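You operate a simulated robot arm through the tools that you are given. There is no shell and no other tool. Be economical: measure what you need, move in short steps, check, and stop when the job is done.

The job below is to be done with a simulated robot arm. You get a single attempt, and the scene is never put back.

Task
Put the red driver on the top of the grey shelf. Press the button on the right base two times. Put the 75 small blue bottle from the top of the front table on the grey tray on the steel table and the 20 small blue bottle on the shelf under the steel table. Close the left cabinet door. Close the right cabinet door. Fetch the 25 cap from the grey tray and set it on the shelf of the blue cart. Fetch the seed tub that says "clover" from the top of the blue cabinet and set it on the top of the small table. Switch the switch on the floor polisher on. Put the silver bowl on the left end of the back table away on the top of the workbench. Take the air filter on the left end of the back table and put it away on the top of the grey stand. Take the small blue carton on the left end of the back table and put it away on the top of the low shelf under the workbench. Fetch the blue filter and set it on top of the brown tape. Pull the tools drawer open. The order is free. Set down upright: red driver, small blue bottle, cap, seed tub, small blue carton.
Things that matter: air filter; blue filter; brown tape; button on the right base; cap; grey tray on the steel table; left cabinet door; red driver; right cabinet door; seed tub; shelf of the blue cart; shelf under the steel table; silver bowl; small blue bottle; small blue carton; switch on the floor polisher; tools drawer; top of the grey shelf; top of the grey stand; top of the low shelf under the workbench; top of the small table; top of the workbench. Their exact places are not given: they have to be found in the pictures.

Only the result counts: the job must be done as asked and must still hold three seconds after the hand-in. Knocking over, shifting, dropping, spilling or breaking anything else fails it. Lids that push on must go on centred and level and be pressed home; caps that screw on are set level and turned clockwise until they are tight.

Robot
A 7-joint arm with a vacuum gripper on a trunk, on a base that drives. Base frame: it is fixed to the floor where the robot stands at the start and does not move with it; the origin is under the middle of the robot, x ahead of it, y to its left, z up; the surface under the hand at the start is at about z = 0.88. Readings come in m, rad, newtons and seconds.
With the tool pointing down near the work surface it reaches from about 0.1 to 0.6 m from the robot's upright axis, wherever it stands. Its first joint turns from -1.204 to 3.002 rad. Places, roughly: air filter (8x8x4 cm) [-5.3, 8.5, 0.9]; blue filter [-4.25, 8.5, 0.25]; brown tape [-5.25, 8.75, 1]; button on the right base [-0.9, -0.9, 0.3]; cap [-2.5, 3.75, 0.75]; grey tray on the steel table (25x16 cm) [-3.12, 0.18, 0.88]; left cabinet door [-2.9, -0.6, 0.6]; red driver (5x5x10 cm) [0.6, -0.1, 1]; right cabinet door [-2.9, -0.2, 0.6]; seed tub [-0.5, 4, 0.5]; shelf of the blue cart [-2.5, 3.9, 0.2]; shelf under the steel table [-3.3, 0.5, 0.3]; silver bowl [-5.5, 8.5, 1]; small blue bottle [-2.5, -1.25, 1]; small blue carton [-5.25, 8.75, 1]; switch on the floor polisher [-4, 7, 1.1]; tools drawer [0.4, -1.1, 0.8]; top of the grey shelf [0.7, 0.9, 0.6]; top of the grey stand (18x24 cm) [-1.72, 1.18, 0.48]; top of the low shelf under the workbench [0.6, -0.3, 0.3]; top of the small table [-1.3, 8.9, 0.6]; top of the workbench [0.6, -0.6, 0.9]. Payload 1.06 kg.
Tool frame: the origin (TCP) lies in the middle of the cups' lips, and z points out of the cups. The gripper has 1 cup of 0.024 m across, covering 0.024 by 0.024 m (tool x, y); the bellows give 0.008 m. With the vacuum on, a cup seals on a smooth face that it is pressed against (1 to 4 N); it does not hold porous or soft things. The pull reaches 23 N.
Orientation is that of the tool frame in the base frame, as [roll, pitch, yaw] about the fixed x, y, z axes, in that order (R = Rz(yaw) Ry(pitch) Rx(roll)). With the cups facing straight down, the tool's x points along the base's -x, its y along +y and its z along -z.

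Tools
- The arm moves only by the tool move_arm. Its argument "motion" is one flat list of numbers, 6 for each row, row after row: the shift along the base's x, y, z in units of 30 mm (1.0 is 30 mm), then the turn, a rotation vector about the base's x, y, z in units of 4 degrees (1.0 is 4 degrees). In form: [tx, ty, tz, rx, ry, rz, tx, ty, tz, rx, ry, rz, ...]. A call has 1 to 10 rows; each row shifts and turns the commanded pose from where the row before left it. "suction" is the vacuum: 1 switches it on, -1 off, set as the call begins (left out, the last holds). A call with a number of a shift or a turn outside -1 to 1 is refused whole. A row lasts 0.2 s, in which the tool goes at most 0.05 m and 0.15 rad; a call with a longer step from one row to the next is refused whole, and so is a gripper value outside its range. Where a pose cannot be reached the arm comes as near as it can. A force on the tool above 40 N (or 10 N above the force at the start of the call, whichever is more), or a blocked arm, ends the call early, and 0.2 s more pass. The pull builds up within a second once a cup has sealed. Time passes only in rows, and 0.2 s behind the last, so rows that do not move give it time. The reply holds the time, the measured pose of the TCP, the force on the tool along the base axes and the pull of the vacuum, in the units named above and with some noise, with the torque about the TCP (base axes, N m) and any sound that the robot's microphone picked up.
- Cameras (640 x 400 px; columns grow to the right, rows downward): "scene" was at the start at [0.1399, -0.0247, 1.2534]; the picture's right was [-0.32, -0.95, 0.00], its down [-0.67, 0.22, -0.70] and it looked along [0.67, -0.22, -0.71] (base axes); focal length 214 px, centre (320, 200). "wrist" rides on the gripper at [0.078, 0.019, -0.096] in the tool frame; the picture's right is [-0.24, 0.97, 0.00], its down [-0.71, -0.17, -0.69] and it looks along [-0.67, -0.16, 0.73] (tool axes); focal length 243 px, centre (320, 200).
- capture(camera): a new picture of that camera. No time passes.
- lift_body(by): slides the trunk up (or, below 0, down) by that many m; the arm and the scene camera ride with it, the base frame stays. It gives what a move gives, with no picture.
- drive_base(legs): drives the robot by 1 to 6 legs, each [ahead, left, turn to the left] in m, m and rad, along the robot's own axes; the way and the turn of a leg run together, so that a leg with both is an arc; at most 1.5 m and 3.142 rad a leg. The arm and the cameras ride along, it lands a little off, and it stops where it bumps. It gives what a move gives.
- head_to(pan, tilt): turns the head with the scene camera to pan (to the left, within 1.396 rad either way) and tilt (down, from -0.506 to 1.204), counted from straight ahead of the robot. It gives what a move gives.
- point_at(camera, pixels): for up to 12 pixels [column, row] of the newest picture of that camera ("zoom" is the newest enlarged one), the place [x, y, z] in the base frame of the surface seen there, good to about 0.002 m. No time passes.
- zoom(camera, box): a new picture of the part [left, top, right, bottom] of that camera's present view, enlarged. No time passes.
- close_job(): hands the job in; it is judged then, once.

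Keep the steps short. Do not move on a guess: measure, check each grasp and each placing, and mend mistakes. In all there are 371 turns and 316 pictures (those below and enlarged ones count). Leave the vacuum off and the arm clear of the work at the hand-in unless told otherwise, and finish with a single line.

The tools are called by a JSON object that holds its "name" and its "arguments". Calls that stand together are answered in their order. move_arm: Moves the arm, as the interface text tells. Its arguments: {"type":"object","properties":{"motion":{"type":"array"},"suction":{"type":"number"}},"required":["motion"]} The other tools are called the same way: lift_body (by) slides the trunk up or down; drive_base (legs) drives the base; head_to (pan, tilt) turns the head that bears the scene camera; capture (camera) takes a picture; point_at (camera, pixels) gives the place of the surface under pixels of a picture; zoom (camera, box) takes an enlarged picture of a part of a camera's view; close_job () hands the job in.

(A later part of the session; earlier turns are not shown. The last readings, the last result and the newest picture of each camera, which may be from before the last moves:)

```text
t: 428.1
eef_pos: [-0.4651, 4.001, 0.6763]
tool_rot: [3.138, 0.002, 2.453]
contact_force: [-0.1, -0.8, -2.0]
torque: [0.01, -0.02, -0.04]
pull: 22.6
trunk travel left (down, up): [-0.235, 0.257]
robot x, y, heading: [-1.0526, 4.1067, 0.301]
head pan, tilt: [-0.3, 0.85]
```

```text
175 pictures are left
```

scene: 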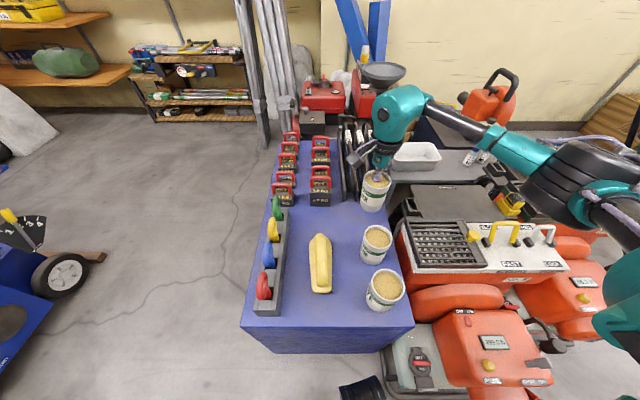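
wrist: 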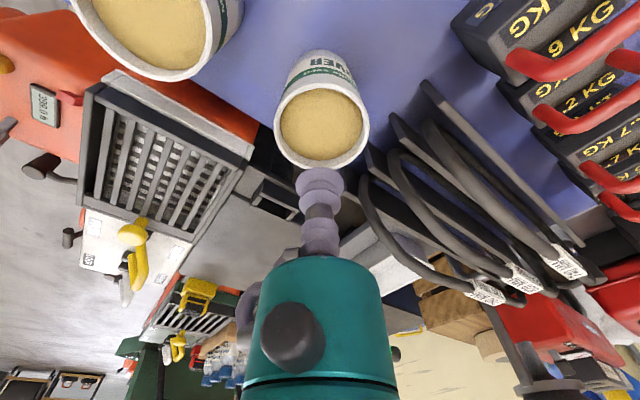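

Holding. Raise the trunk, retract the arm, and back away.

{"name": "lift_body", "arguments": {"by": 0.2}}

{"name": "move_arm", "arguments": {"motion": [-0.8, -0.2, 0, 0, 0, 0, -0.8, -0.2, 0, 0, 0, 0, -0.8, -0.2, 0, 0, 0, 0, -0.8, -0.2, 0, 0, 0, 0, -0.8, -0.2, 0, 0, 0, 0]}}

{"name": "drive_base", "arguments": {"legs": [[-0.35, 0, 0]]}}

{"name": "head_to", "arguments": {"pan": 1.1, "tilt": 0.35}}

{"name": "capture", "arguments": {"camera": "scene"}}

```text
t: 430.3
eef_pos: [-0.4658, 4.0037, 0.8762]
tool_rot: [3.139, 0.002, 2.453]
contact_force: [0.0, -0.1, -1.4]
torque: [-0.01, -0.01, -0.02]
pull: 22.9
trunk travel left (down, up): [-0.435, 0.057]
robot x, y, heading: [-1.0522, 4.1032, 0.305]
head pan, tilt: [-0.3, 0.85]
```

```text
t: 431.5
eef_pos: [-0.586, 3.9743, 0.8746]
tool_rot: [3.139, 0.0, 2.453]
contact_force: [1.0, -0.4, -1.4]
torque: [-0.02, 0.0, 0.01]
pull: 23.0
trunk travel left (down, up): [-0.435, 0.057]
robot x, y, heading: [-1.0534, 4.1074, 0.302]
head pan, tilt: [-0.3, 0.85]
```

```text
t: 433.7
eef_pos: [-0.9182, 3.8705, 0.8757]
tool_rot: [3.137, 0.002, 2.448]
contact_force: [0.2, 0.6, -1.4]
torque: [0.01, -0.02, 0.0]
pull: 23.0
trunk travel left (down, up): [-0.435, 0.057]
robot x, y, heading: [-1.3875, 4.0056, 0.303]
head pan, tilt: [-0.3, 0.85]
```

```text
t: 435.3
eef_pos: [-0.9181, 3.8708, 0.8757]
tool_rot: [3.139, 0.002, 2.449]
contact_force: [0.6, -0.1, -1.8]
torque: [0.01, 0.02, 0.0]
pull: 22.4
trunk travel left (down, up): [-0.435, 0.057]
robot x, y, heading: [-1.3871, 4.0038, 0.299]
head pan, tilt: [1.1, 0.351]
```

```text
174 pictures are left
```

scene: 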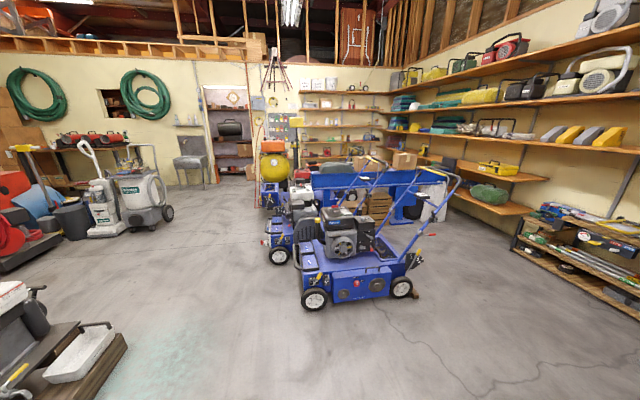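

{"name": "point_at", "arguments": {"camera": "scene", "pixels": [[275, 258], [310, 300], [265, 200], [270, 170], [195, 165], [150, 220], [240, 220], [165, 200], [80, 350], [100, 235], [220, 190], [355, 185]]}}

{"name": "zoom", "arguments": {"camera": "scene", "box": [160, 80, 400, 230]}}

```text
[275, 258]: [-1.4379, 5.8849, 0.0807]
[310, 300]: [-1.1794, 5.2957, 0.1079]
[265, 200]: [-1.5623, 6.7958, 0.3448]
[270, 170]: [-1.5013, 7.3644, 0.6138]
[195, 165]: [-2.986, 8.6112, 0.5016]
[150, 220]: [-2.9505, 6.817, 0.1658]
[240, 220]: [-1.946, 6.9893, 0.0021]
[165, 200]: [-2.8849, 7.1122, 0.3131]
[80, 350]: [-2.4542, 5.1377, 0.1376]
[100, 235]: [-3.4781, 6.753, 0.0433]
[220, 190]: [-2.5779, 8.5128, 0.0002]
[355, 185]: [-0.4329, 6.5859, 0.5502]
```

```text
2.67 times, centred on (280, 155) of scene
```

zoom: 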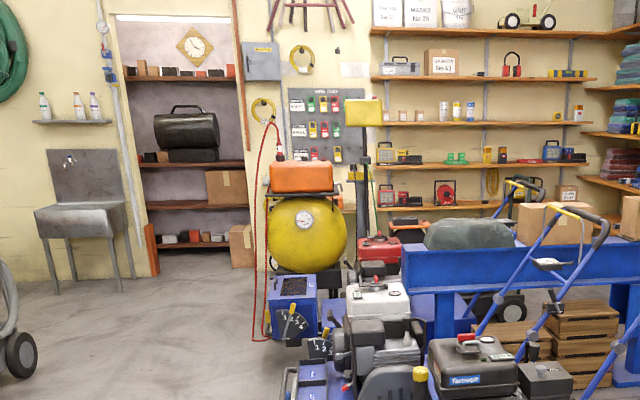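

The corridor is at x ≈ -2.0 between the mowers and the left row. Turn in two gentle steps, checking the grip.

{"name": "drive_base", "arguments": {"legs": [[0, 0, 0.4], [0, 0, 0.4], [0, 0, 0.4]]}}

{"name": "drive_base", "arguments": {"legs": [[0.6, 0.6, 0], [1.2, 0, 0]]}}

{"name": "head_to", "arguments": {"pan": 0.0, "tilt": 0.4}}

{"name": "capture", "arguments": {"camera": "scene"}}

```text
t: 439.3
eef_pos: [-1.0971, 4.3979, 0.8761]
tool_rot: [3.138, 0.001, -2.617]
contact_force: [-0.1, -0.4, -1.1]
torque: [0.0, 0.0, 0.03]
pull: 22.7
trunk travel left (down, up): [-0.435, 0.057]
robot x, y, heading: [-1.3859, 4.0055, 1.51]
head pan, tilt: [1.1, 0.351]
```

```text
t: 450.9
eef_pos: [-1.5735, 6.2418, 0.875]
tool_rot: [3.138, 0.002, -2.633]
contact_force: [0.3, 0.6, -1.3]
torque: [0.0, 0.01, 0.02]
pull: 23.5
trunk travel left (down, up): [-0.435, 0.057]
robot x, y, heading: [-1.8692, 5.8545, 1.5]
head pan, tilt: [1.1, 0.351]
```

```text
t: 452.2
eef_pos: [-1.5728, 6.2416, 0.8753]
tool_rot: [3.137, 0.002, -2.634]
contact_force: [1.0, -0.1, -1.8]
torque: [0.02, 0.02, -0.03]
pull: 23.1
trunk travel left (down, up): [-0.435, 0.057]
robot x, y, heading: [-1.8671, 5.8547, 1.498]
head pan, tilt: [0.0, 0.4]
```

```text
172 pictures are left
```

scene: 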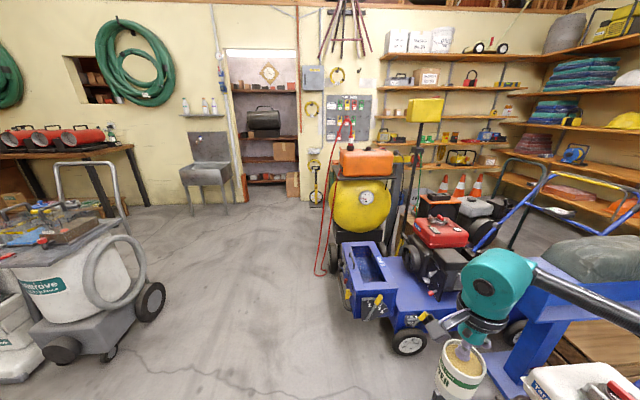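

{"name": "point_at", "arguments": {"camera": "scene", "pixels": [[345, 265], [320, 270], [340, 210], [405, 345], [318, 200], [380, 200], [285, 220], [150, 300], [110, 345], [205, 195]]}}

{"name": "drive_base", "arguments": {"legs": [[0.3, 0.35, 0], [1.2, 0, 0]]}}

{"name": "head_to", "arguments": {"pan": -0.5, "tilt": 0.5}}

{"name": "capture", "arguments": {"camera": "scene"}}

```text
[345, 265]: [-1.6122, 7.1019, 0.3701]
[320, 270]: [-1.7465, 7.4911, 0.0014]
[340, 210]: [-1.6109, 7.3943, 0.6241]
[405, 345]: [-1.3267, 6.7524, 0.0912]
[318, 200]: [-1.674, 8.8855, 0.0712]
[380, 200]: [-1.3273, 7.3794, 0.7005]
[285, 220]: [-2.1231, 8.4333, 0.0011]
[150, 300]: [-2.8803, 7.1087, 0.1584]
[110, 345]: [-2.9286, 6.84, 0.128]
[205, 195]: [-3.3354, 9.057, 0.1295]
```

```text
t: 461.5
eef_pos: [-1.8196, 7.7718, 0.8754]
tool_rot: [3.139, 0.002, -2.617]
contact_force: [-0.3, 0.0, -2.0]
torque: [0.03, -0.02, -0.01]
pull: 23.2
trunk travel left (down, up): [-0.435, 0.057]
robot x, y, heading: [-2.1104, 7.3785, 1.514]
head pan, tilt: [0.0, 0.4]
```

```text
t: 462.4
eef_pos: [-1.819, 7.7705, 0.8758]
tool_rot: [3.14, 0.001, -2.618]
contact_force: [-0.1, 0.6, -1.7]
torque: [-0.03, 0.0, -0.01]
pull: 22.6
trunk travel left (down, up): [-0.435, 0.057]
robot x, y, heading: [-2.1126, 7.3775, 1.517]
head pan, tilt: [-0.499, 0.499]
```

```text
171 pictures are left
```

scene: 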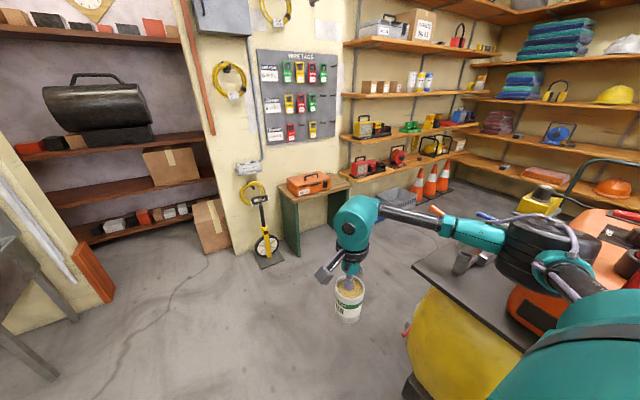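

The small table with an orange toolbox is at (315,190). Measure its free area.

{"name": "zoom", "arguments": {"camera": "scene", "box": [240, 150, 400, 270]}}

{"name": "point_at", "arguments": {"camera": "zoom", "pixels": [[160, 180], [200, 200], [300, 175], [400, 145], [330, 110], [420, 120], [240, 190], [200, 340], [340, 170], [170, 165]]}}

```text
3.33 times, centred on (320, 210) of scene
```

zoom: 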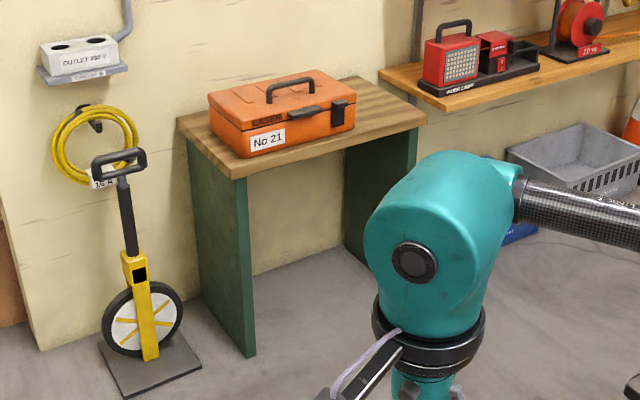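

```text
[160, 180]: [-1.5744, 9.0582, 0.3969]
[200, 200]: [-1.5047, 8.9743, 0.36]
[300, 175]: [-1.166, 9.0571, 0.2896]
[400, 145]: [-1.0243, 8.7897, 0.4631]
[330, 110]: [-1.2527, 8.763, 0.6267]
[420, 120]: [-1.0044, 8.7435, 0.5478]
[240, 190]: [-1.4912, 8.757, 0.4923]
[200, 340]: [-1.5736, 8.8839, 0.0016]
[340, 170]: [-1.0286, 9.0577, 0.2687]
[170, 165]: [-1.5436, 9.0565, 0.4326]
```

{"name": "point_at", "arguments": {"camera": "zoom", "pixels": [[385, 115], [410, 115], [370, 125], [240, 168], [375, 95], [355, 82], [190, 125], [300, 150], [350, 130], [235, 140], [300, 90], [395, 105]]}}

```text
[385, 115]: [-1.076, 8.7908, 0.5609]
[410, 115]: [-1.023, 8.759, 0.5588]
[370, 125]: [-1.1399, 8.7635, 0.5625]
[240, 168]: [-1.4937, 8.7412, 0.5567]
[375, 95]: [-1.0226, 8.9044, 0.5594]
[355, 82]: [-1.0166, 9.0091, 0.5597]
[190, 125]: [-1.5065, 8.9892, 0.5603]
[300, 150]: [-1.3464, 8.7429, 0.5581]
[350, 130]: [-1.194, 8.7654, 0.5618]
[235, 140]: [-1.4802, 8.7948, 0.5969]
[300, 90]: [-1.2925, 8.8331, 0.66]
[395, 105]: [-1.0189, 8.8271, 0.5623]
```

Table top is z 0.56; free spot right of the toolbox at (-1.065,8.84). Drive north first, then east.

{"name": "point_at", "arguments": {"camera": "zoom", "pixels": [[118, 160], [130, 210], [355, 125], [350, 100]]}}

{"name": "drive_base", "arguments": {"legs": [[0.85, -0.05, 0], [0, -0.85, 0]]}}

{"name": "head_to", "arguments": {"pan": -0.3, "tilt": 0.8}}

{"name": "capture", "arguments": {"camera": "scene"}}

```text
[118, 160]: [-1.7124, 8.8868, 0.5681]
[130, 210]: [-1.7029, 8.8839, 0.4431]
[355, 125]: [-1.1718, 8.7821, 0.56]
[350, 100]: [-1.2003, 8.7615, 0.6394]
```

```text
t: 474.4
eef_pos: [-0.8563, 8.5512, 0.8752]
tool_rot: [3.136, 0.002, -2.643]
contact_force: [-0.2, 0.3, -1.5]
torque: [0.01, 0.0, -0.01]
pull: 23.4
trunk travel left (down, up): [-0.435, 0.057]
robot x, y, heading: [-1.1537, 8.1663, 1.494]
head pan, tilt: [-0.499, 0.499]
```

```text
t: 475.2
eef_pos: [-0.8566, 8.5512, 0.8748]
tool_rot: [3.137, 0.001, -2.642]
contact_force: [-0.1, -0.3, -2.2]
torque: [0.01, 0.01, -0.02]
pull: 23.1
trunk travel left (down, up): [-0.435, 0.057]
robot x, y, heading: [-1.1571, 8.1665, 1.489]
head pan, tilt: [-0.3, 0.799]
```

```text
169 pictures are left
```

scene: 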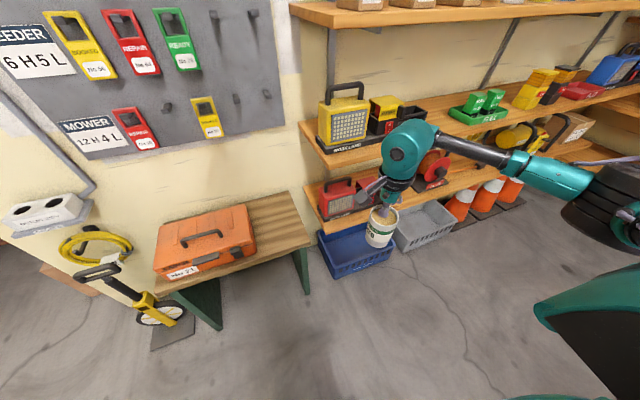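

{"name": "point_at", "arguments": {"camera": "scene", "pixels": [[312, 150], [322, 228], [400, 165], [450, 190], [545, 130], [300, 12], [285, 225], [270, 255], [240, 275], [460, 20]]}}

```text
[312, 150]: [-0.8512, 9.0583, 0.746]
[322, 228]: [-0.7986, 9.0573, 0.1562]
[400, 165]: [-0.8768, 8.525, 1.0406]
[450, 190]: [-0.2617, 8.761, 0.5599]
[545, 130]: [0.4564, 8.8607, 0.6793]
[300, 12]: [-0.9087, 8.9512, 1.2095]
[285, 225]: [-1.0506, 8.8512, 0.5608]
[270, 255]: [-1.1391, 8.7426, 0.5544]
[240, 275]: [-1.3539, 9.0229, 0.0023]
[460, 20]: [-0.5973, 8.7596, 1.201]
```

I'll shift so the forearm stays clear of the wall shelves.

{"name": "drive_base", "arguments": {"legs": [[0.2, 0.198, 0]]}}

{"name": "capture", "arguments": {"camera": "scene"}}

{"name": "capture", "arguments": {"camera": "wrist"}}

```text
t: 477.5
eef_pos: [-1.0291, 8.7674, 0.8752]
tool_rot: [3.138, 0.002, -2.642]
contact_force: [-0.2, 1.2, -1.7]
torque: [0.0, -0.01, 0.0]
pull: 23.1
trunk travel left (down, up): [-0.435, 0.057]
robot x, y, heading: [-1.3284, 8.3835, 1.491]
head pan, tilt: [-0.3, 0.799]
```

```text
168 pictures are left
```

scene: 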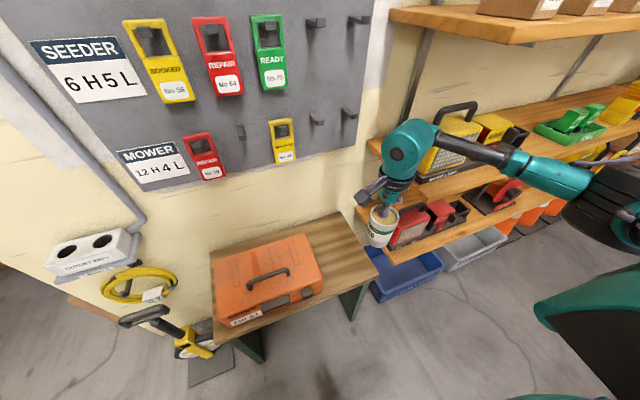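

```text
167 pictures are left
```

wrist: 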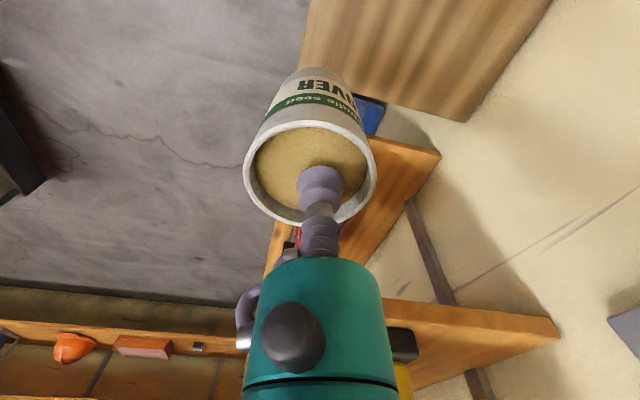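

{"name": "point_at", "arguments": {"camera": "scene", "pixels": [[372, 150], [400, 200], [440, 190], [520, 150], [375, 215], [400, 240], [460, 150], [500, 180], [545, 175], [360, 205]]}}

```text
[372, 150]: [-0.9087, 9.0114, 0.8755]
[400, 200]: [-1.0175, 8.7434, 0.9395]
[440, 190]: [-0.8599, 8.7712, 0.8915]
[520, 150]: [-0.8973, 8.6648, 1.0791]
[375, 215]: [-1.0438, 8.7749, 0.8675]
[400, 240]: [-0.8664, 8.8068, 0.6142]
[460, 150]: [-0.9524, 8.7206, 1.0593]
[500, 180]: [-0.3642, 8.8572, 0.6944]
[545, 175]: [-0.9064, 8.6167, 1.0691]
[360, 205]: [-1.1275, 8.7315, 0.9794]
```

Mid shelf front y is 8.77 at x > -0.9. I'll place at (-1.075,8.80) to keep forearm clearance.

{"name": "move_arm", "arguments": {"motion": [-0.5, 0.35, 0, 0, 0, 0, -0.5, 0.35, 0, 0, 0, 0, -0.5, 0.35, 0, 0, 0, 0]}}

{"name": "lift_body", "arguments": {"by": -0.19}}

{"name": "capture", "arguments": {"camera": "scene"}}

```text
t: 478.3
eef_pos: [-1.0744, 8.7996, 0.8737]
tool_rot: [3.137, 0.003, -2.642]
contact_force: [0.3, -0.4, -1.7]
torque: [0.01, 0.01, 0.02]
pull: 23.3
trunk travel left (down, up): [-0.435, 0.057]
robot x, y, heading: [-1.3304, 8.383, 1.486]
head pan, tilt: [-0.3, 0.799]
```

```text
t: 480.4
eef_pos: [-1.0747, 8.7982, 0.6856]
tool_rot: [3.138, 0.001, -2.643]
contact_force: [1.1, -0.2, -2.2]
torque: [0.02, -0.01, 0.01]
pull: 23.3
trunk travel left (down, up): [-0.245, 0.247]
robot x, y, heading: [-1.329, 8.3858, 1.493]
head pan, tilt: [-0.3, 0.799]
```

```text
166 pictures are left
```

scene: 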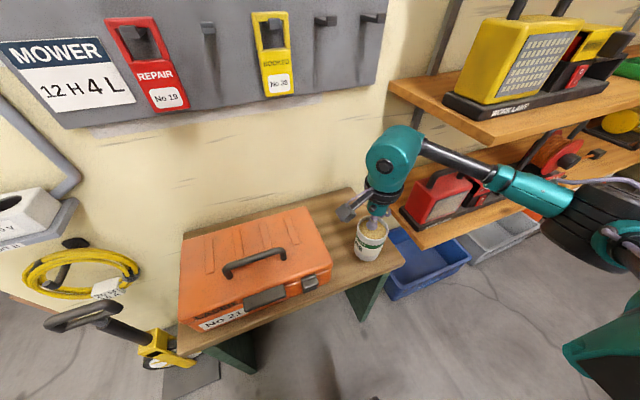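

Over the free right strip of the table. Lower until contact near z 0.652.

{"name": "move_arm", "arguments": {"motion": [0, 0, -0.5, 0, 0, 0, 0, 0, -0.4, 0, 0, 0, 0, 0, -0.1, 0, 0, 0, 0, 0, 0, 0, 0, 0]}}

{"name": "zoom", "arguments": {"camera": "scene", "box": [310, 190, 430, 290]}}

```text
t: 481.4
eef_pos: [-1.0744, 8.7981, 0.6561]
tool_rot: [3.133, 0.003, -2.643]
contact_force: [3.6, 5.2, 19.0]
torque: [0.05, -0.01, 0.01]
pull: 22.9
trunk travel left (down, up): [-0.245, 0.247]
robot x, y, heading: [-1.3307, 8.38, 1.49]
head pan, tilt: [-0.3, 0.799]
```

```text
4.00 times, centred on (370, 240) of scene
```

zoom: 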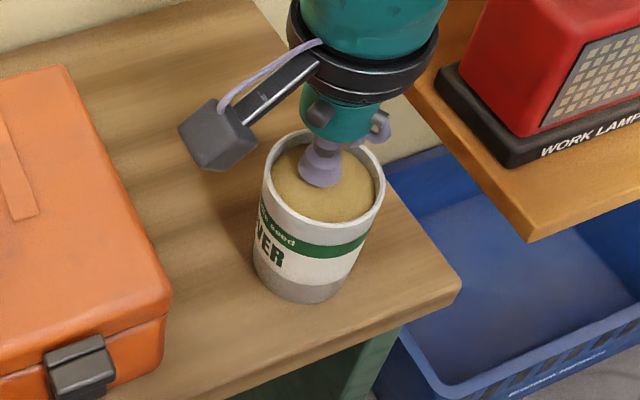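

Firm contact (19 N). Ease off slightly, release, and rise.

{"name": "move_arm", "arguments": {"motion": [0, 0, 0.06, 0, 0, 0, 0, 0, 0, 0, 0, 0]}}

{"name": "move_arm", "arguments": {"motion": [0, 0, 0, 0, 0, 0, 0, 0, 0, 0, 0, 0, 0, 0, 0, 0, 0, 0, 0, 0, 0, 0, 0, 0, 0, 0, 0.2, 0, 0, 0, 0, 0, 0.6, 0, 0, 0, 0, 0, 0.9, 0, 0, 0, 0, 0, 0.9, 0, 0, 0], "suction": -1}}

{"name": "zoom", "arguments": {"camera": "scene", "box": [310, 190, 430, 290]}}

```text
t: 482.0
eef_pos: [-1.0738, 8.7963, 0.6567]
tool_rot: [3.14, 0.001, -2.642]
contact_force: [0.4, 1.5, 2.2]
torque: [0.09, 0.01, -0.04]
pull: 22.7
trunk travel left (down, up): [-0.245, 0.247]
robot x, y, heading: [-1.3315, 8.3835, 1.491]
head pan, tilt: [-0.3, 0.799]
```

```text
t: 483.8
eef_pos: [-1.0736, 8.7984, 0.7346]
tool_rot: [3.138, 0.002, -2.643]
contact_force: [-0.7, 0.5, 0.2]
torque: [-0.01, 0.0, 0.0]
pull: 0.1
trunk travel left (down, up): [-0.245, 0.247]
robot x, y, heading: [-1.328, 8.3845, 1.491]
head pan, tilt: [-0.3, 0.799]
```

```text
4.00 times, centred on (370, 240) of scene
```

zoom: 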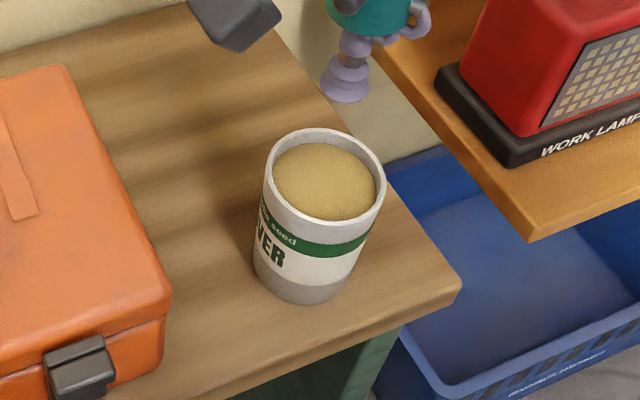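

The tub stands on the small table. Raise and drive west toward the polisher and back table.

{"name": "lift_body", "arguments": {"by": 0.2}}

{"name": "drive_base", "arguments": {"legs": [[-0.15, 0, 0], [0, 1.3, 0], [0, 0, 1.2]]}}

{"name": "head_to", "arguments": {"pan": 0.3, "tilt": 0.35}}

{"name": "capture", "arguments": {"camera": "scene"}}

```text
t: 486.0
eef_pos: [-1.075, 8.7984, 0.9348]
tool_rot: [3.138, 0.001, -2.642]
contact_force: [-0.5, -0.5, 0.5]
torque: [-0.01, 0.0, 0.03]
pull: 0.0
trunk travel left (down, up): [-0.445, 0.047]
robot x, y, heading: [-1.3301, 8.3812, 1.491]
head pan, tilt: [-0.3, 0.799]
```

```text
t: 501.2
eef_pos: [-2.9099, 8.6668, 0.935]
tool_rot: [3.139, 0.001, -1.405]
contact_force: [-0.8, 0.4, 0.2]
torque: [-0.02, 0.01, -0.02]
pull: 0.0
trunk travel left (down, up): [-0.445, 0.047]
robot x, y, heading: [-2.6026, 8.2909, 2.729]
head pan, tilt: [-0.3, 0.799]
```

```text
t: 502.2
eef_pos: [-2.9103, 8.6678, 0.9358]
tool_rot: [3.139, 0.002, -1.407]
contact_force: [0.2, 0.8, -0.1]
torque: [0.0, -0.02, -0.03]
pull: 0.1
trunk travel left (down, up): [-0.445, 0.047]
robot x, y, heading: [-2.6006, 8.2896, 2.724]
head pan, tilt: [0.3, 0.351]
```

```text
163 pictures are left
```

scene: 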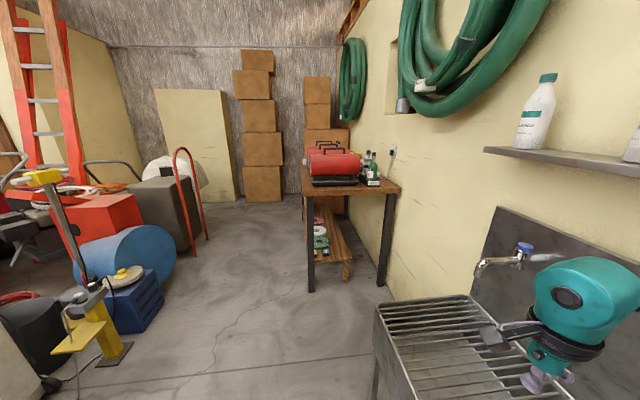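

Back table is ahead on the right wall. Move further west for a view.

{"name": "drive_base", "arguments": {"legs": [[0.9, 0.45, 0], [0, 0, 0.4]]}}

{"name": "head_to", "arguments": {"pan": -0.5, "tilt": 0.45}}

{"name": "capture", "arguments": {"camera": "scene"}}

{"name": "head_to", "arguments": {"pan": 0.9, "tilt": 0.4}}

{"name": "capture", "arguments": {"camera": "scene"}}

```text
t: 508.7
eef_pos: [-4.0513, 8.444, 0.9351]
tool_rot: [3.137, 0.0, -0.977]
contact_force: [0.7, 0.4, -0.4]
torque: [0.01, 0.01, -0.03]
pull: 0.0
trunk travel left (down, up): [-0.445, 0.047]
robot x, y, heading: [-3.6131, 8.234, -3.129]
head pan, tilt: [0.3, 0.351]
```

```text
t: 509.8
eef_pos: [-4.0516, 8.4457, 0.9343]
tool_rot: [3.138, 0.001, -0.977]
contact_force: [0.1, 0.4, -0.8]
torque: [0.01, 0.02, 0.01]
pull: 0.0
trunk travel left (down, up): [-0.445, 0.047]
robot x, y, heading: [-3.6138, 8.2347, -3.127]
head pan, tilt: [-0.499, 0.45]
```

```text
162 pictures are left
```

scene: 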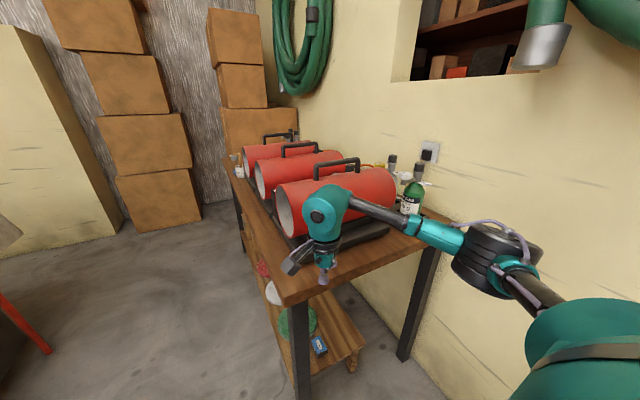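

```text
t: 511.3
eef_pos: [-4.0509, 8.4449, 0.9362]
tool_rot: [3.14, 0.002, -0.975]
contact_force: [0.4, -0.1, 0.2]
torque: [0.0, 0.0, 0.02]
pull: 0.0
trunk travel left (down, up): [-0.445, 0.047]
robot x, y, heading: [-3.6133, 8.2306, -3.133]
head pan, tilt: [0.901, 0.4]
```

```text
161 pictures are left
```

scene: 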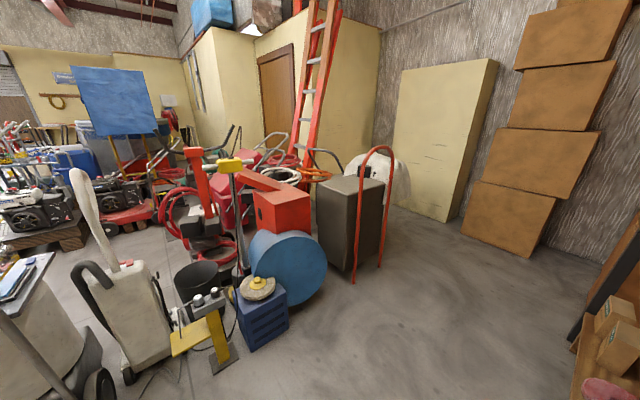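

{"name": "zoom", "arguments": {"camera": "scene", "box": [180, 130, 300, 220]}}

{"name": "point_at", "arguments": {"camera": "scene", "pixels": [[230, 163], [241, 163], [85, 190], [193, 152], [245, 270], [205, 340], [110, 290]]}}

```text
4.44 times, centred on (240, 175) of scene
```

zoom: 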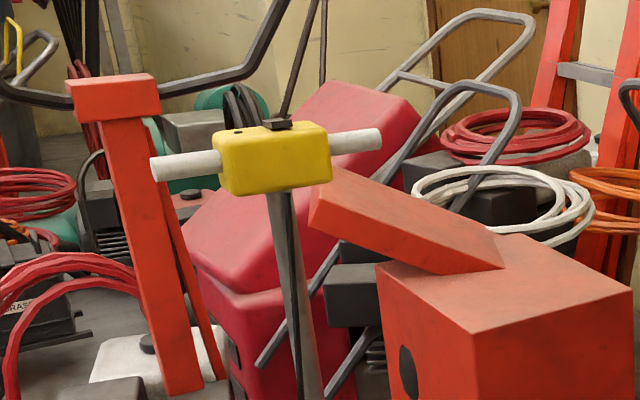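

```text
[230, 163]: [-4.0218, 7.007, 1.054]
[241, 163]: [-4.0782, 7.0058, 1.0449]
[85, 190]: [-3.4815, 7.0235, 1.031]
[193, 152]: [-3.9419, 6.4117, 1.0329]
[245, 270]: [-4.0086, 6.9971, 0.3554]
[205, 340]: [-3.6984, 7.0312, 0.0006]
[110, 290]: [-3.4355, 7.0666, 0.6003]
```

The polisher's yellow head at (-4.03,7.0,1.06) has a black rocker on top. I'll go closer: turn to face -y.

{"name": "lift_body", "arguments": {"by": 0.04}}

{"name": "move_arm", "arguments": {"motion": [0.2, -0.3, 0.7, 0, 0, 0, 0.2, -0.3, 0.7, 0, 0, 0, 0.2, -0.3, 0.7, 0, 0, 0, 0.2, -0.3, 0.7, 0, 0, 0, 0.2, 0, 0.7, 0, 0, 0, 0.2, 0, 0.7, 0, 0, 0]}}

{"name": "drive_base", "arguments": {"legs": [[0.2, 0.1, 0], [0, 0, 1.5], [0.35, 0, 0]]}}

{"name": "head_to", "arguments": {"pan": 0.0, "tilt": 0.6}}

{"name": "capture", "arguments": {"camera": "scene"}}

```text
t: 512.2
eef_pos: [-4.051, 8.4449, 0.9748]
tool_rot: [3.138, 0.002, -0.977]
contact_force: [0.1, -0.3, -0.1]
torque: [0.02, -0.03, 0.01]
pull: 0.1
trunk travel left (down, up): [-0.485, 0.007]
robot x, y, heading: [-3.6113, 8.2286, -3.131]
head pan, tilt: [0.901, 0.4]
```

```text
t: 513.6
eef_pos: [-4.0153, 8.4114, 1.1013]
tool_rot: [3.139, 0.003, -0.978]
contact_force: [-0.3, 0.4, 0.2]
torque: [0.01, -0.03, -0.01]
pull: 0.0
trunk travel left (down, up): [-0.485, 0.007]
robot x, y, heading: [-3.6127, 8.2292, -3.127]
head pan, tilt: [0.901, 0.4]
```

```text
t: 520.9
eef_pos: [-4.0166, 7.3816, 1.1015]
tool_rot: [3.138, 0.001, 0.552]
contact_force: [-0.6, -0.1, -0.3]
torque: [0.04, -0.01, -0.01]
pull: 0.0
trunk travel left (down, up): [-0.485, 0.007]
robot x, y, heading: [-3.8238, 7.7722, -1.595]
head pan, tilt: [0.901, 0.4]
```

```text
t: 522.1
eef_pos: [-4.0167, 7.3821, 1.1012]
tool_rot: [3.139, 0.002, 0.552]
contact_force: [0.0, 0.4, -0.8]
torque: [0.0, 0.02, 0.03]
pull: 0.1
trunk travel left (down, up): [-0.485, 0.007]
robot x, y, heading: [-3.8205, 7.7722, -1.6]
head pan, tilt: [0.0, 0.6]
```

```text
159 pictures are left
```

scene: 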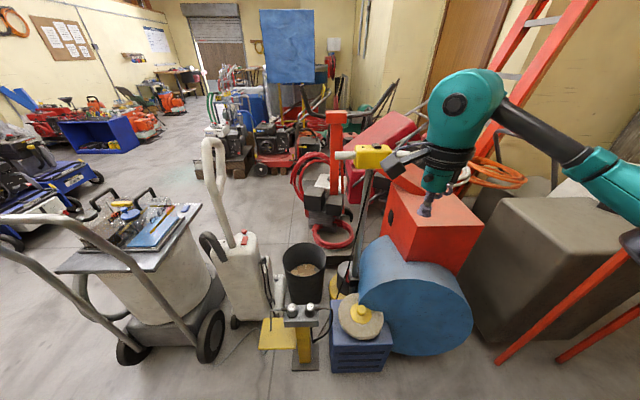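

{"name": "zoom", "arguments": {"camera": "scene", "box": [340, 135, 404, 175]}}

{"name": "point_at", "arguments": {"camera": "zoom", "pixels": [[250, 110], [300, 105], [340, 100], [300, 150], [200, 150], [350, 150], [320, 85], [285, 115]]}}

{"name": "capture", "arguments": {"camera": "wrist"}}

```text
10.00 times, centred on (372, 155) of scene
```

zoom: 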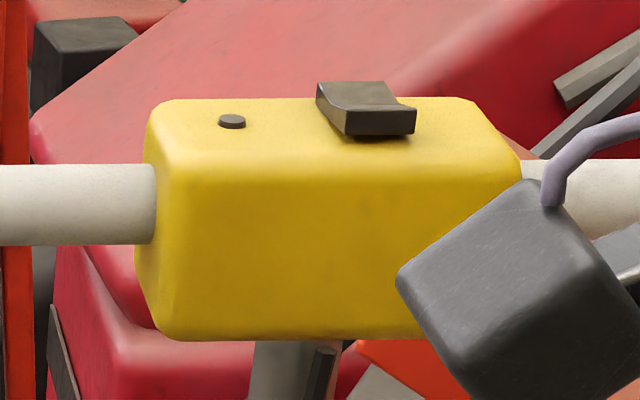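

```text
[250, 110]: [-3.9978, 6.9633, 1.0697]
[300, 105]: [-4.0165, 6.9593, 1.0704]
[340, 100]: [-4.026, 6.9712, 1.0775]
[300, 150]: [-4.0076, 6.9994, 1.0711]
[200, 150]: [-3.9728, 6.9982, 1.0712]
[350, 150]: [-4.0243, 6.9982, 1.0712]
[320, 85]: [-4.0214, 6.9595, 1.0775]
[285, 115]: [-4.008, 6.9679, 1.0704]
```

```text
157 pictures are left
```

wrist: 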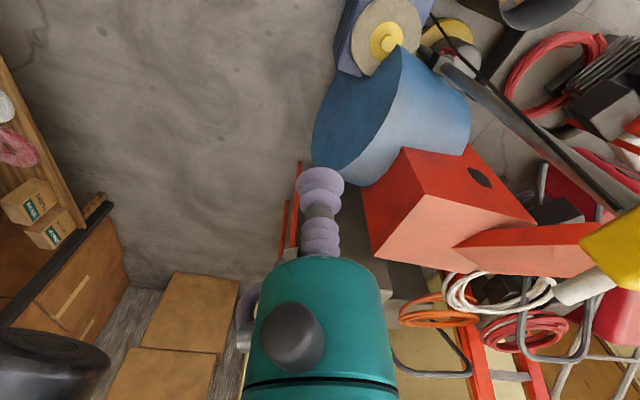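

{"name": "point_at", "arguments": {"camera": "scene", "pixels": [[360, 345], [365, 370], [305, 325], [300, 368], [360, 318], [440, 345], [420, 350], [270, 325], [500, 300]]}}

```text
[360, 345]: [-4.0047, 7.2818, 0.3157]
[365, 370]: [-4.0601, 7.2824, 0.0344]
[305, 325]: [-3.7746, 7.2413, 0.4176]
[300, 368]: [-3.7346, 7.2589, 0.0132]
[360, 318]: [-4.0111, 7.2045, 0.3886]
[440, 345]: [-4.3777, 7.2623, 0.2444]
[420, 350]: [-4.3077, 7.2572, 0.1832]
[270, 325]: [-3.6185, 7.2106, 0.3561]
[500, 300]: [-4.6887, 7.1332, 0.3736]
```

I'll move closer: turn +0.25 and drive to about (-3.88,7.57).

{"name": "drive_base", "arguments": {"legs": [[0, 0, 0.25], [0.18, -0.1, 0]]}}

{"name": "move_arm", "arguments": {"motion": [-0.3, -0.5, 0.5, 0, 0, 0.3, -0.3, -0.5, 0.5, 0, 0, 0.3, -0.3, -0.5, 0, 0, 0, 0.3, -0.3, -0.5, 0, 0, 0, 0.3, -0.3, -0.5, 0, 0, 0, 0.3]}}

{"name": "capture", "arguments": {"camera": "wrist"}}

{"name": "head_to", "arguments": {"pan": -0.35, "tilt": 0.6}}

{"name": "capture", "arguments": {"camera": "scene"}}

```text
t: 524.6
eef_pos: [-3.9759, 7.1437, 1.1012]
tool_rot: [3.138, 0.002, 0.801]
contact_force: [0.4, -0.5, 0.1]
torque: [0.01, -0.02, 0.03]
pull: 0.0
trunk travel left (down, up): [-0.485, 0.007]
robot x, y, heading: [-3.8824, 7.5751, -1.346]
head pan, tilt: [0.0, 0.6]
```

```text
t: 525.8
eef_pos: [-4.0201, 7.0707, 1.1309]
tool_rot: [3.137, 0.003, 0.905]
contact_force: [0.3, -0.9, -0.9]
torque: [-0.02, -0.03, -0.01]
pull: 0.0
trunk travel left (down, up): [-0.485, 0.007]
robot x, y, heading: [-3.8868, 7.5783, -1.351]
head pan, tilt: [0.0, 0.6]
```

```text
156 pictures are left
```

wrist: 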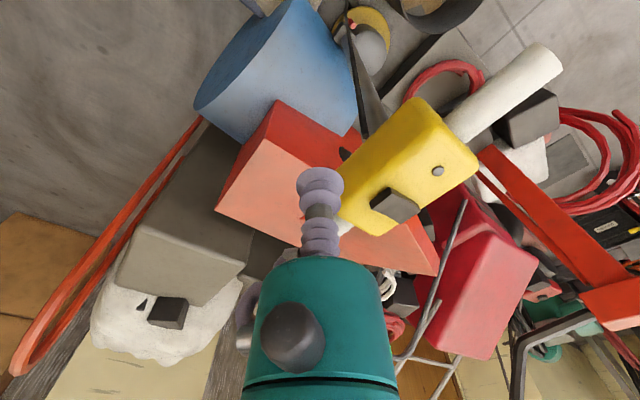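

```text
t: 526.6
eef_pos: [-4.0212, 7.0695, 1.1318]
tool_rot: [3.139, 0.002, 0.903]
contact_force: [0.0, -0.2, 0.3]
torque: [-0.04, 0.02, -0.01]
pull: 0.0
trunk travel left (down, up): [-0.485, 0.007]
robot x, y, heading: [-3.881, 7.5735, -1.353]
head pan, tilt: [-0.351, 0.6]
```

```text
155 pictures are left
```

scene: 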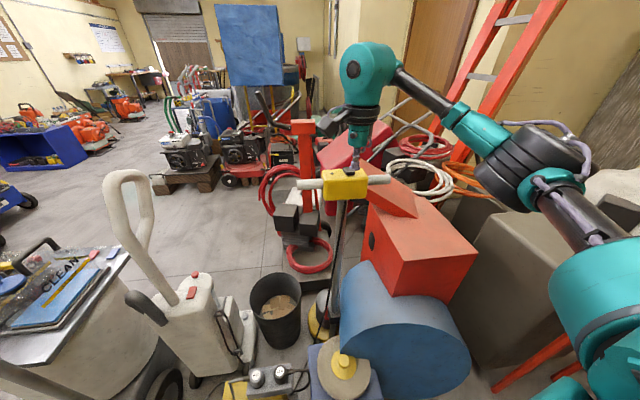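

{"name": "zoom", "arguments": {"camera": "wrist", "box": [330, 90, 490, 250]}}

{"name": "zoom", "arguments": {"camera": "scene", "box": [315, 160, 379, 200]}}

{"name": "point_at", "arguments": {"camera": "wrist", "pixels": [[380, 202], [405, 215], [392, 190], [415, 205], [395, 205], [375, 195], [437, 170]]}}

```text
2.50 times, centred on (410, 170) of wrist
```

zoom: 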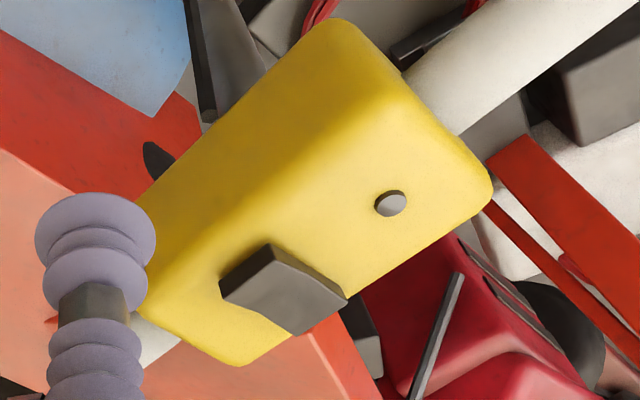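

```text
10.00 times, centred on (347, 180) of scene
```

zoom: 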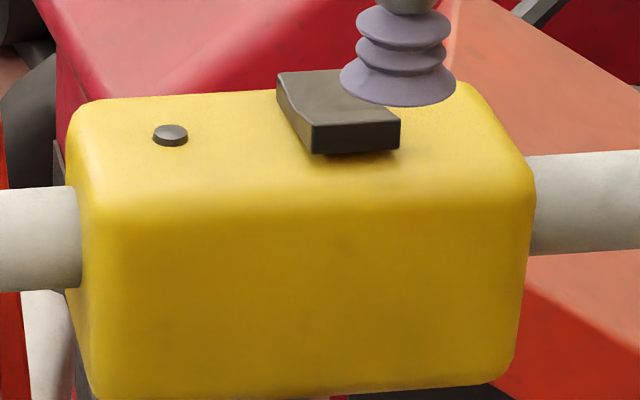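

```text
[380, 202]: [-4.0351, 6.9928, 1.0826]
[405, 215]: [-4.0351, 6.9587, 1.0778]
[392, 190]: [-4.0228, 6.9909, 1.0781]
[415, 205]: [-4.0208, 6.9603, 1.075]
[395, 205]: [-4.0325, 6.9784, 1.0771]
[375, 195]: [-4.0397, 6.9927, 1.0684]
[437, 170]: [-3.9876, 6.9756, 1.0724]
```

The rocker runs along y: near (+y) end is raised (z 1.083), far end down. The lamp is dark, so it's off; press the raised near end at (-4.031,6.990).

{"name": "move_arm", "arguments": {"motion": [-0.1, -0.8, 0, 0, 0, 0, -0.1, -0.9, 0, 0, 0, 0, -0.1, -0.95, 0, 0, 0, 0, 0, 0, -0.6, 0, 0, 0, 0, 0, -0.6, 0, 0, 0]}}

{"name": "zoom", "arguments": {"camera": "scene", "box": [315, 160, 379, 200]}}

{"name": "zoom", "arguments": {"camera": "wrist", "box": [260, 130, 420, 230]}}

```text
t: 527.8
eef_pos: [-4.0301, 6.9896, 1.0946]
tool_rot: [3.138, 0.001, 0.904]
contact_force: [0.3, 0.5, 0.3]
torque: [0.0, 0.01, -0.03]
pull: 0.1
trunk travel left (down, up): [-0.485, 0.007]
robot x, y, heading: [-3.8804, 7.5744, -1.352]
head pan, tilt: [-0.351, 0.6]
```

```text
10.00 times, centred on (347, 180) of scene
```

zoom: 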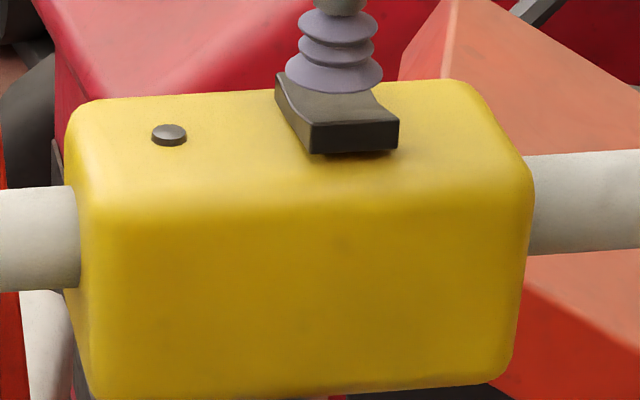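

```text
4.00 times, centred on (340, 180) of wrist
```

zoom: 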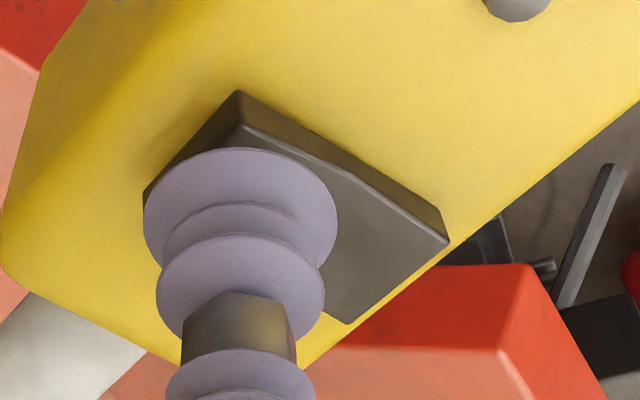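

Positioned above the near end. Press down in small steps, listening.

{"name": "move_arm", "arguments": {"motion": [0, 0.15, -0.35, 0, 0, 0, 0, 0, -0.12, 0, 0, 0, 0, 0, -0.1, 0, 0, 0, 0, 0, -0.1, 0, 0, 0]}}

{"name": "zoom", "arguments": {"camera": "scene", "box": [315, 160, 379, 200]}}

```text
t: 528.8
eef_pos: [-4.0297, 6.9954, 1.0743]
tool_rot: [3.137, 0.001, 0.906]
contact_force: [0.6, 2.1, 2.2]
torque: [-0.06, -0.01, 0.02]
pull: 0.1
trunk travel left (down, up): [-0.485, 0.007]
robot x, y, heading: [-3.8832, 7.5743, -1.348]
head pan, tilt: [-0.351, 0.6]
```

```text
10.00 times, centred on (347, 180) of scene
```

zoom: 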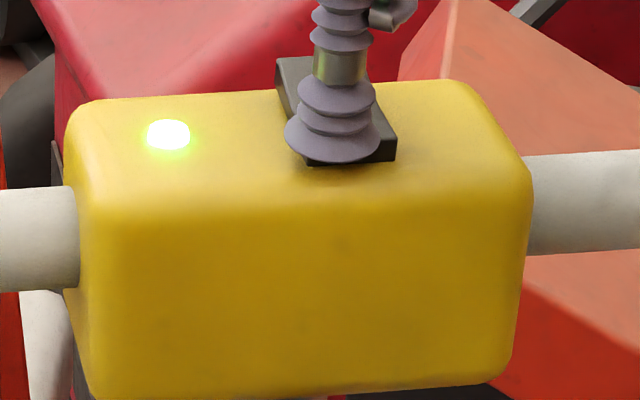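

The lamp lit green: it's on. I'll rise straight up and check it stays on.

{"name": "move_arm", "arguments": {"motion": [0, 0, 0.3, 0, 0, 0, 0, 0, 0.6, 0, 0, 0, 0, 0, 0.7, 0, 0, 0, 0, 0.8, 0, 0, 0, 0, 0, 0.8, 0, 0, 0, 0]}}

{"name": "zoom", "arguments": {"camera": "scene", "box": [315, 160, 379, 200]}}

```text
t: 530.0
eef_pos: [-4.0282, 7.0433, 1.1235]
tool_rot: [3.139, 0.002, 0.903]
contact_force: [0.2, -0.3, -0.6]
torque: [-0.03, 0.0, -0.01]
pull: 0.1
trunk travel left (down, up): [-0.485, 0.007]
robot x, y, heading: [-3.8835, 7.5745, -1.351]
head pan, tilt: [-0.351, 0.6]
```

```text
10.00 times, centred on (347, 180) of scene
```

zoom: 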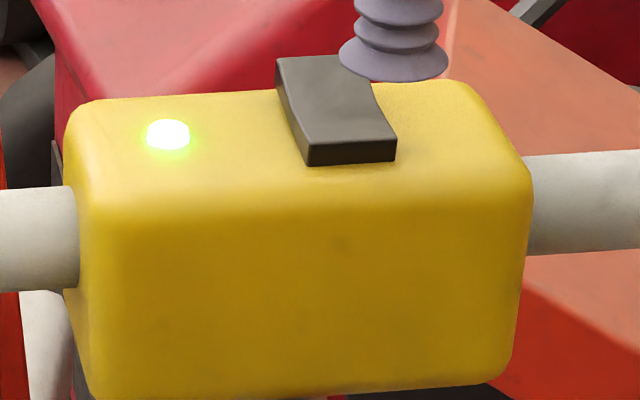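

Switch is on. Next: the back table. Retract, back off, and turn toward +y.

{"name": "move_arm", "arguments": {"motion": [0, 0.8, 0, 0, 0, 0, 0, 0.8, 0, 0, 0, 0, 0, 0.8, 0, 0, 0, 0, 0, 0.5, 0, 0, 0, 0]}}

{"name": "drive_base", "arguments": {"legs": [[-0.2, -0.04, 0], [0, 0, 2.92]]}}

{"name": "head_to", "arguments": {"pan": 0.7, "tilt": 0.4}}

{"name": "capture", "arguments": {"camera": "scene"}}

```text
t: 531.0
eef_pos: [-4.027, 7.1292, 1.1238]
tool_rot: [3.137, 0.002, 0.905]
contact_force: [-0.2, -0.2, 0.2]
torque: [-0.01, 0.01, 0.01]
pull: 0.1
trunk travel left (down, up): [-0.485, 0.007]
robot x, y, heading: [-3.8826, 7.5753, -1.345]
head pan, tilt: [-0.351, 0.6]
```

```text
t: 539.6
eef_pos: [-3.7444, 8.172, 1.1239]
tool_rot: [3.139, 0.0, -2.41]
contact_force: [0.0, 0.3, 0.1]
torque: [0.0, 0.02, 0.02]
pull: 0.0
trunk travel left (down, up): [-0.485, 0.007]
robot x, y, heading: [-3.9665, 7.7633, 1.617]
head pan, tilt: [-0.351, 0.6]
```

```text
t: 540.9
eef_pos: [-3.7448, 8.1729, 1.1234]
tool_rot: [3.136, 0.001, -2.411]
contact_force: [0.3, -1.0, 0.2]
torque: [0.0, 0.01, 0.03]
pull: 0.1
trunk travel left (down, up): [-0.485, 0.007]
robot x, y, heading: [-3.9618, 7.7638, 1.618]
head pan, tilt: [0.7, 0.4]
```

```text
148 pictures are left
```

scene: 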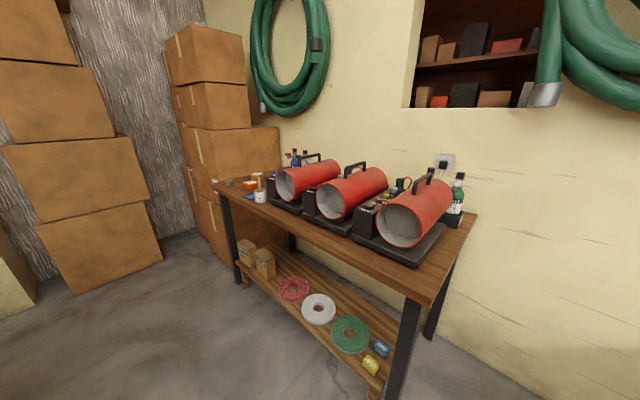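

{"name": "zoom", "arguments": {"camera": "scene", "box": [205, 160, 285, 210]}}

{"name": "point_at", "arguments": {"camera": "scene", "pixels": [[382, 348], [371, 365], [350, 335], [260, 196], [250, 186], [228, 183], [258, 178], [215, 185], [420, 300], [390, 375]]}}

{"name": "zoom", "arguments": {"camera": "scene", "box": [320, 300, 420, 400]}}

```text
8.00 times, centred on (245, 185) of scene
```

zoom: 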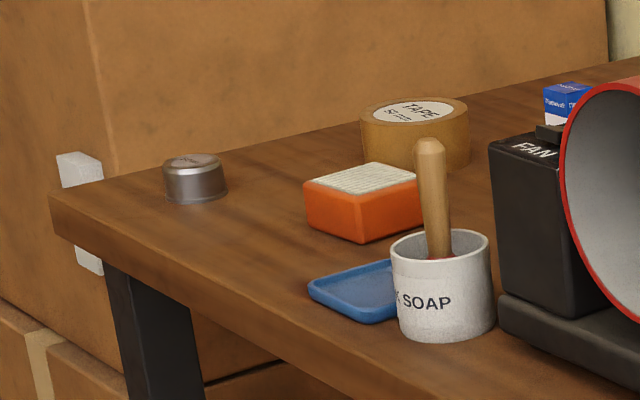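

```text
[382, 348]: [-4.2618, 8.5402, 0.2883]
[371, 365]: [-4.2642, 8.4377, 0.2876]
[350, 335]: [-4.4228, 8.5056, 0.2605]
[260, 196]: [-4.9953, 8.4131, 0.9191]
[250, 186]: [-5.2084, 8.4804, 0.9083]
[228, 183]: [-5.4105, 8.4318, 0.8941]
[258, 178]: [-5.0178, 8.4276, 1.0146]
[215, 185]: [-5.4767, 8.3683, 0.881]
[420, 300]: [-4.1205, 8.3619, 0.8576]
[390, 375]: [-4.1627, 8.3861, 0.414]
```

```text
4.00 times, centred on (370, 350) of scene
```

zoom: 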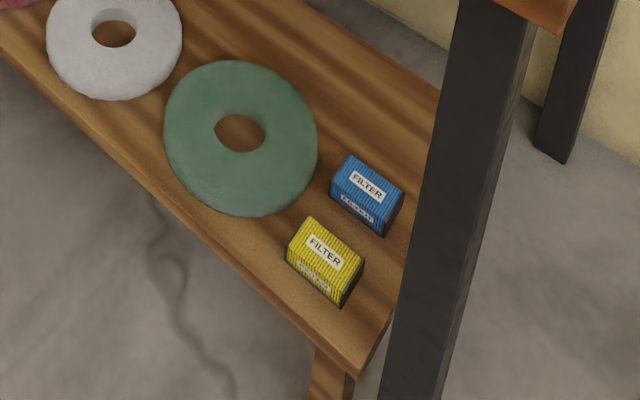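

Items found: silver bowl (-5.41,8.43), air filter (-5.2,8.48), brown tape, blue carton behind the fan; blue filter on the low shelf (-4.262,8.54,0.288). I'll do the blue filter first: position the base left of it, then lower the arm in the open.

{"name": "drive_base", "arguments": {"legs": [[-0.127, 0.707, 0], [0, 0, -0.7]]}}

{"name": "lift_body", "arguments": {"by": -0.4}}

{"name": "lift_body", "arguments": {"by": -0.08}}

{"name": "move_arm", "arguments": {"motion": [0, 0, -1, 0, 0, 0, 0, 0, -1, 0, 0, 0, 0, 0, -1, 0, 0, 0, 0, 0, -1, 0, 0, 0, 0, 0, -1, 0, 0, 0, 0, 0, -1, 0, 0, 0]}}

{"name": "head_to", "arguments": {"pan": 0.2, "tilt": 0.75}}

{"name": "capture", "arguments": {"camera": "scene"}}

```text
t: 549.5
eef_pos: [-4.2562, 7.7837, 1.1237]
tool_rot: [3.138, 0.001, -3.078]
contact_force: [0.7, -0.5, 0.2]
torque: [0.0, -0.01, 0.02]
pull: 0.1
trunk travel left (down, up): [-0.485, 0.007]
robot x, y, heading: [-4.6841, 7.5952, 0.951]
head pan, tilt: [0.7, 0.4]
```

```text
t: 553.3
eef_pos: [-4.2543, 7.8232, 0.7185]
tool_rot: [-3.124, -0.003, -3.075]
contact_force: [0.4, -0.5, -0.2]
torque: [-0.01, 0.0, -0.03]
pull: 0.1
trunk travel left (down, up): [-0.085, 0.407]
robot x, y, heading: [-4.6862, 7.6207, 0.954]
head pan, tilt: [0.7, 0.4]
```

```text
t: 554.5
eef_pos: [-4.2555, 7.8155, 0.6398]
tool_rot: [-3.128, -0.001, -3.075]
contact_force: [-0.5, -0.3, -0.2]
torque: [-0.03, 0.01, -0.01]
pull: 0.1
trunk travel left (down, up): [-0.005, 0.487]
robot x, y, heading: [-4.6888, 7.6143, 0.952]
head pan, tilt: [0.7, 0.4]
```

```text
t: 556.1
eef_pos: [-4.2529, 7.8111, 0.4632]
tool_rot: [-3.137, 0.001, -3.077]
contact_force: [0.1, -0.7, -0.2]
torque: [0.0, -0.02, 0.03]
pull: 0.1
trunk travel left (down, up): [-0.005, 0.487]
robot x, y, heading: [-4.681, 7.6195, 0.945]
head pan, tilt: [0.7, 0.4]
stopped in row 6: the arm was blocked; the commanded pose is now the measured one
```

```text
t: 557.0
eef_pos: [-4.2544, 7.8108, 0.461]
tool_rot: [-3.135, 0.001, -3.078]
contact_force: [0.1, 0.0, 0.1]
torque: [-0.03, 0.0, 0.01]
pull: 0.0
trunk travel left (down, up): [-0.005, 0.487]
robot x, y, heading: [-4.6871, 7.6182, 0.951]
head pan, tilt: [0.201, 0.75]
```

```text
145 pictures are left
```

scene: 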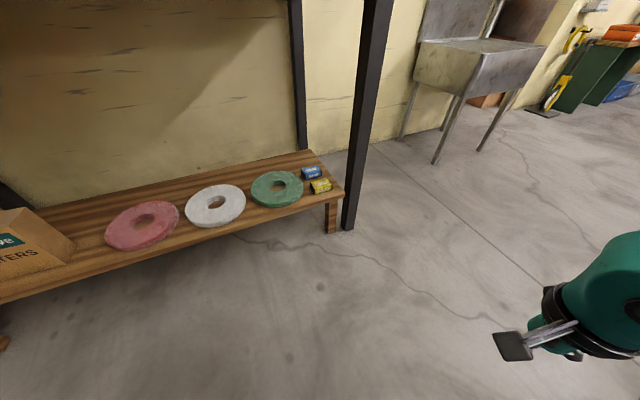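

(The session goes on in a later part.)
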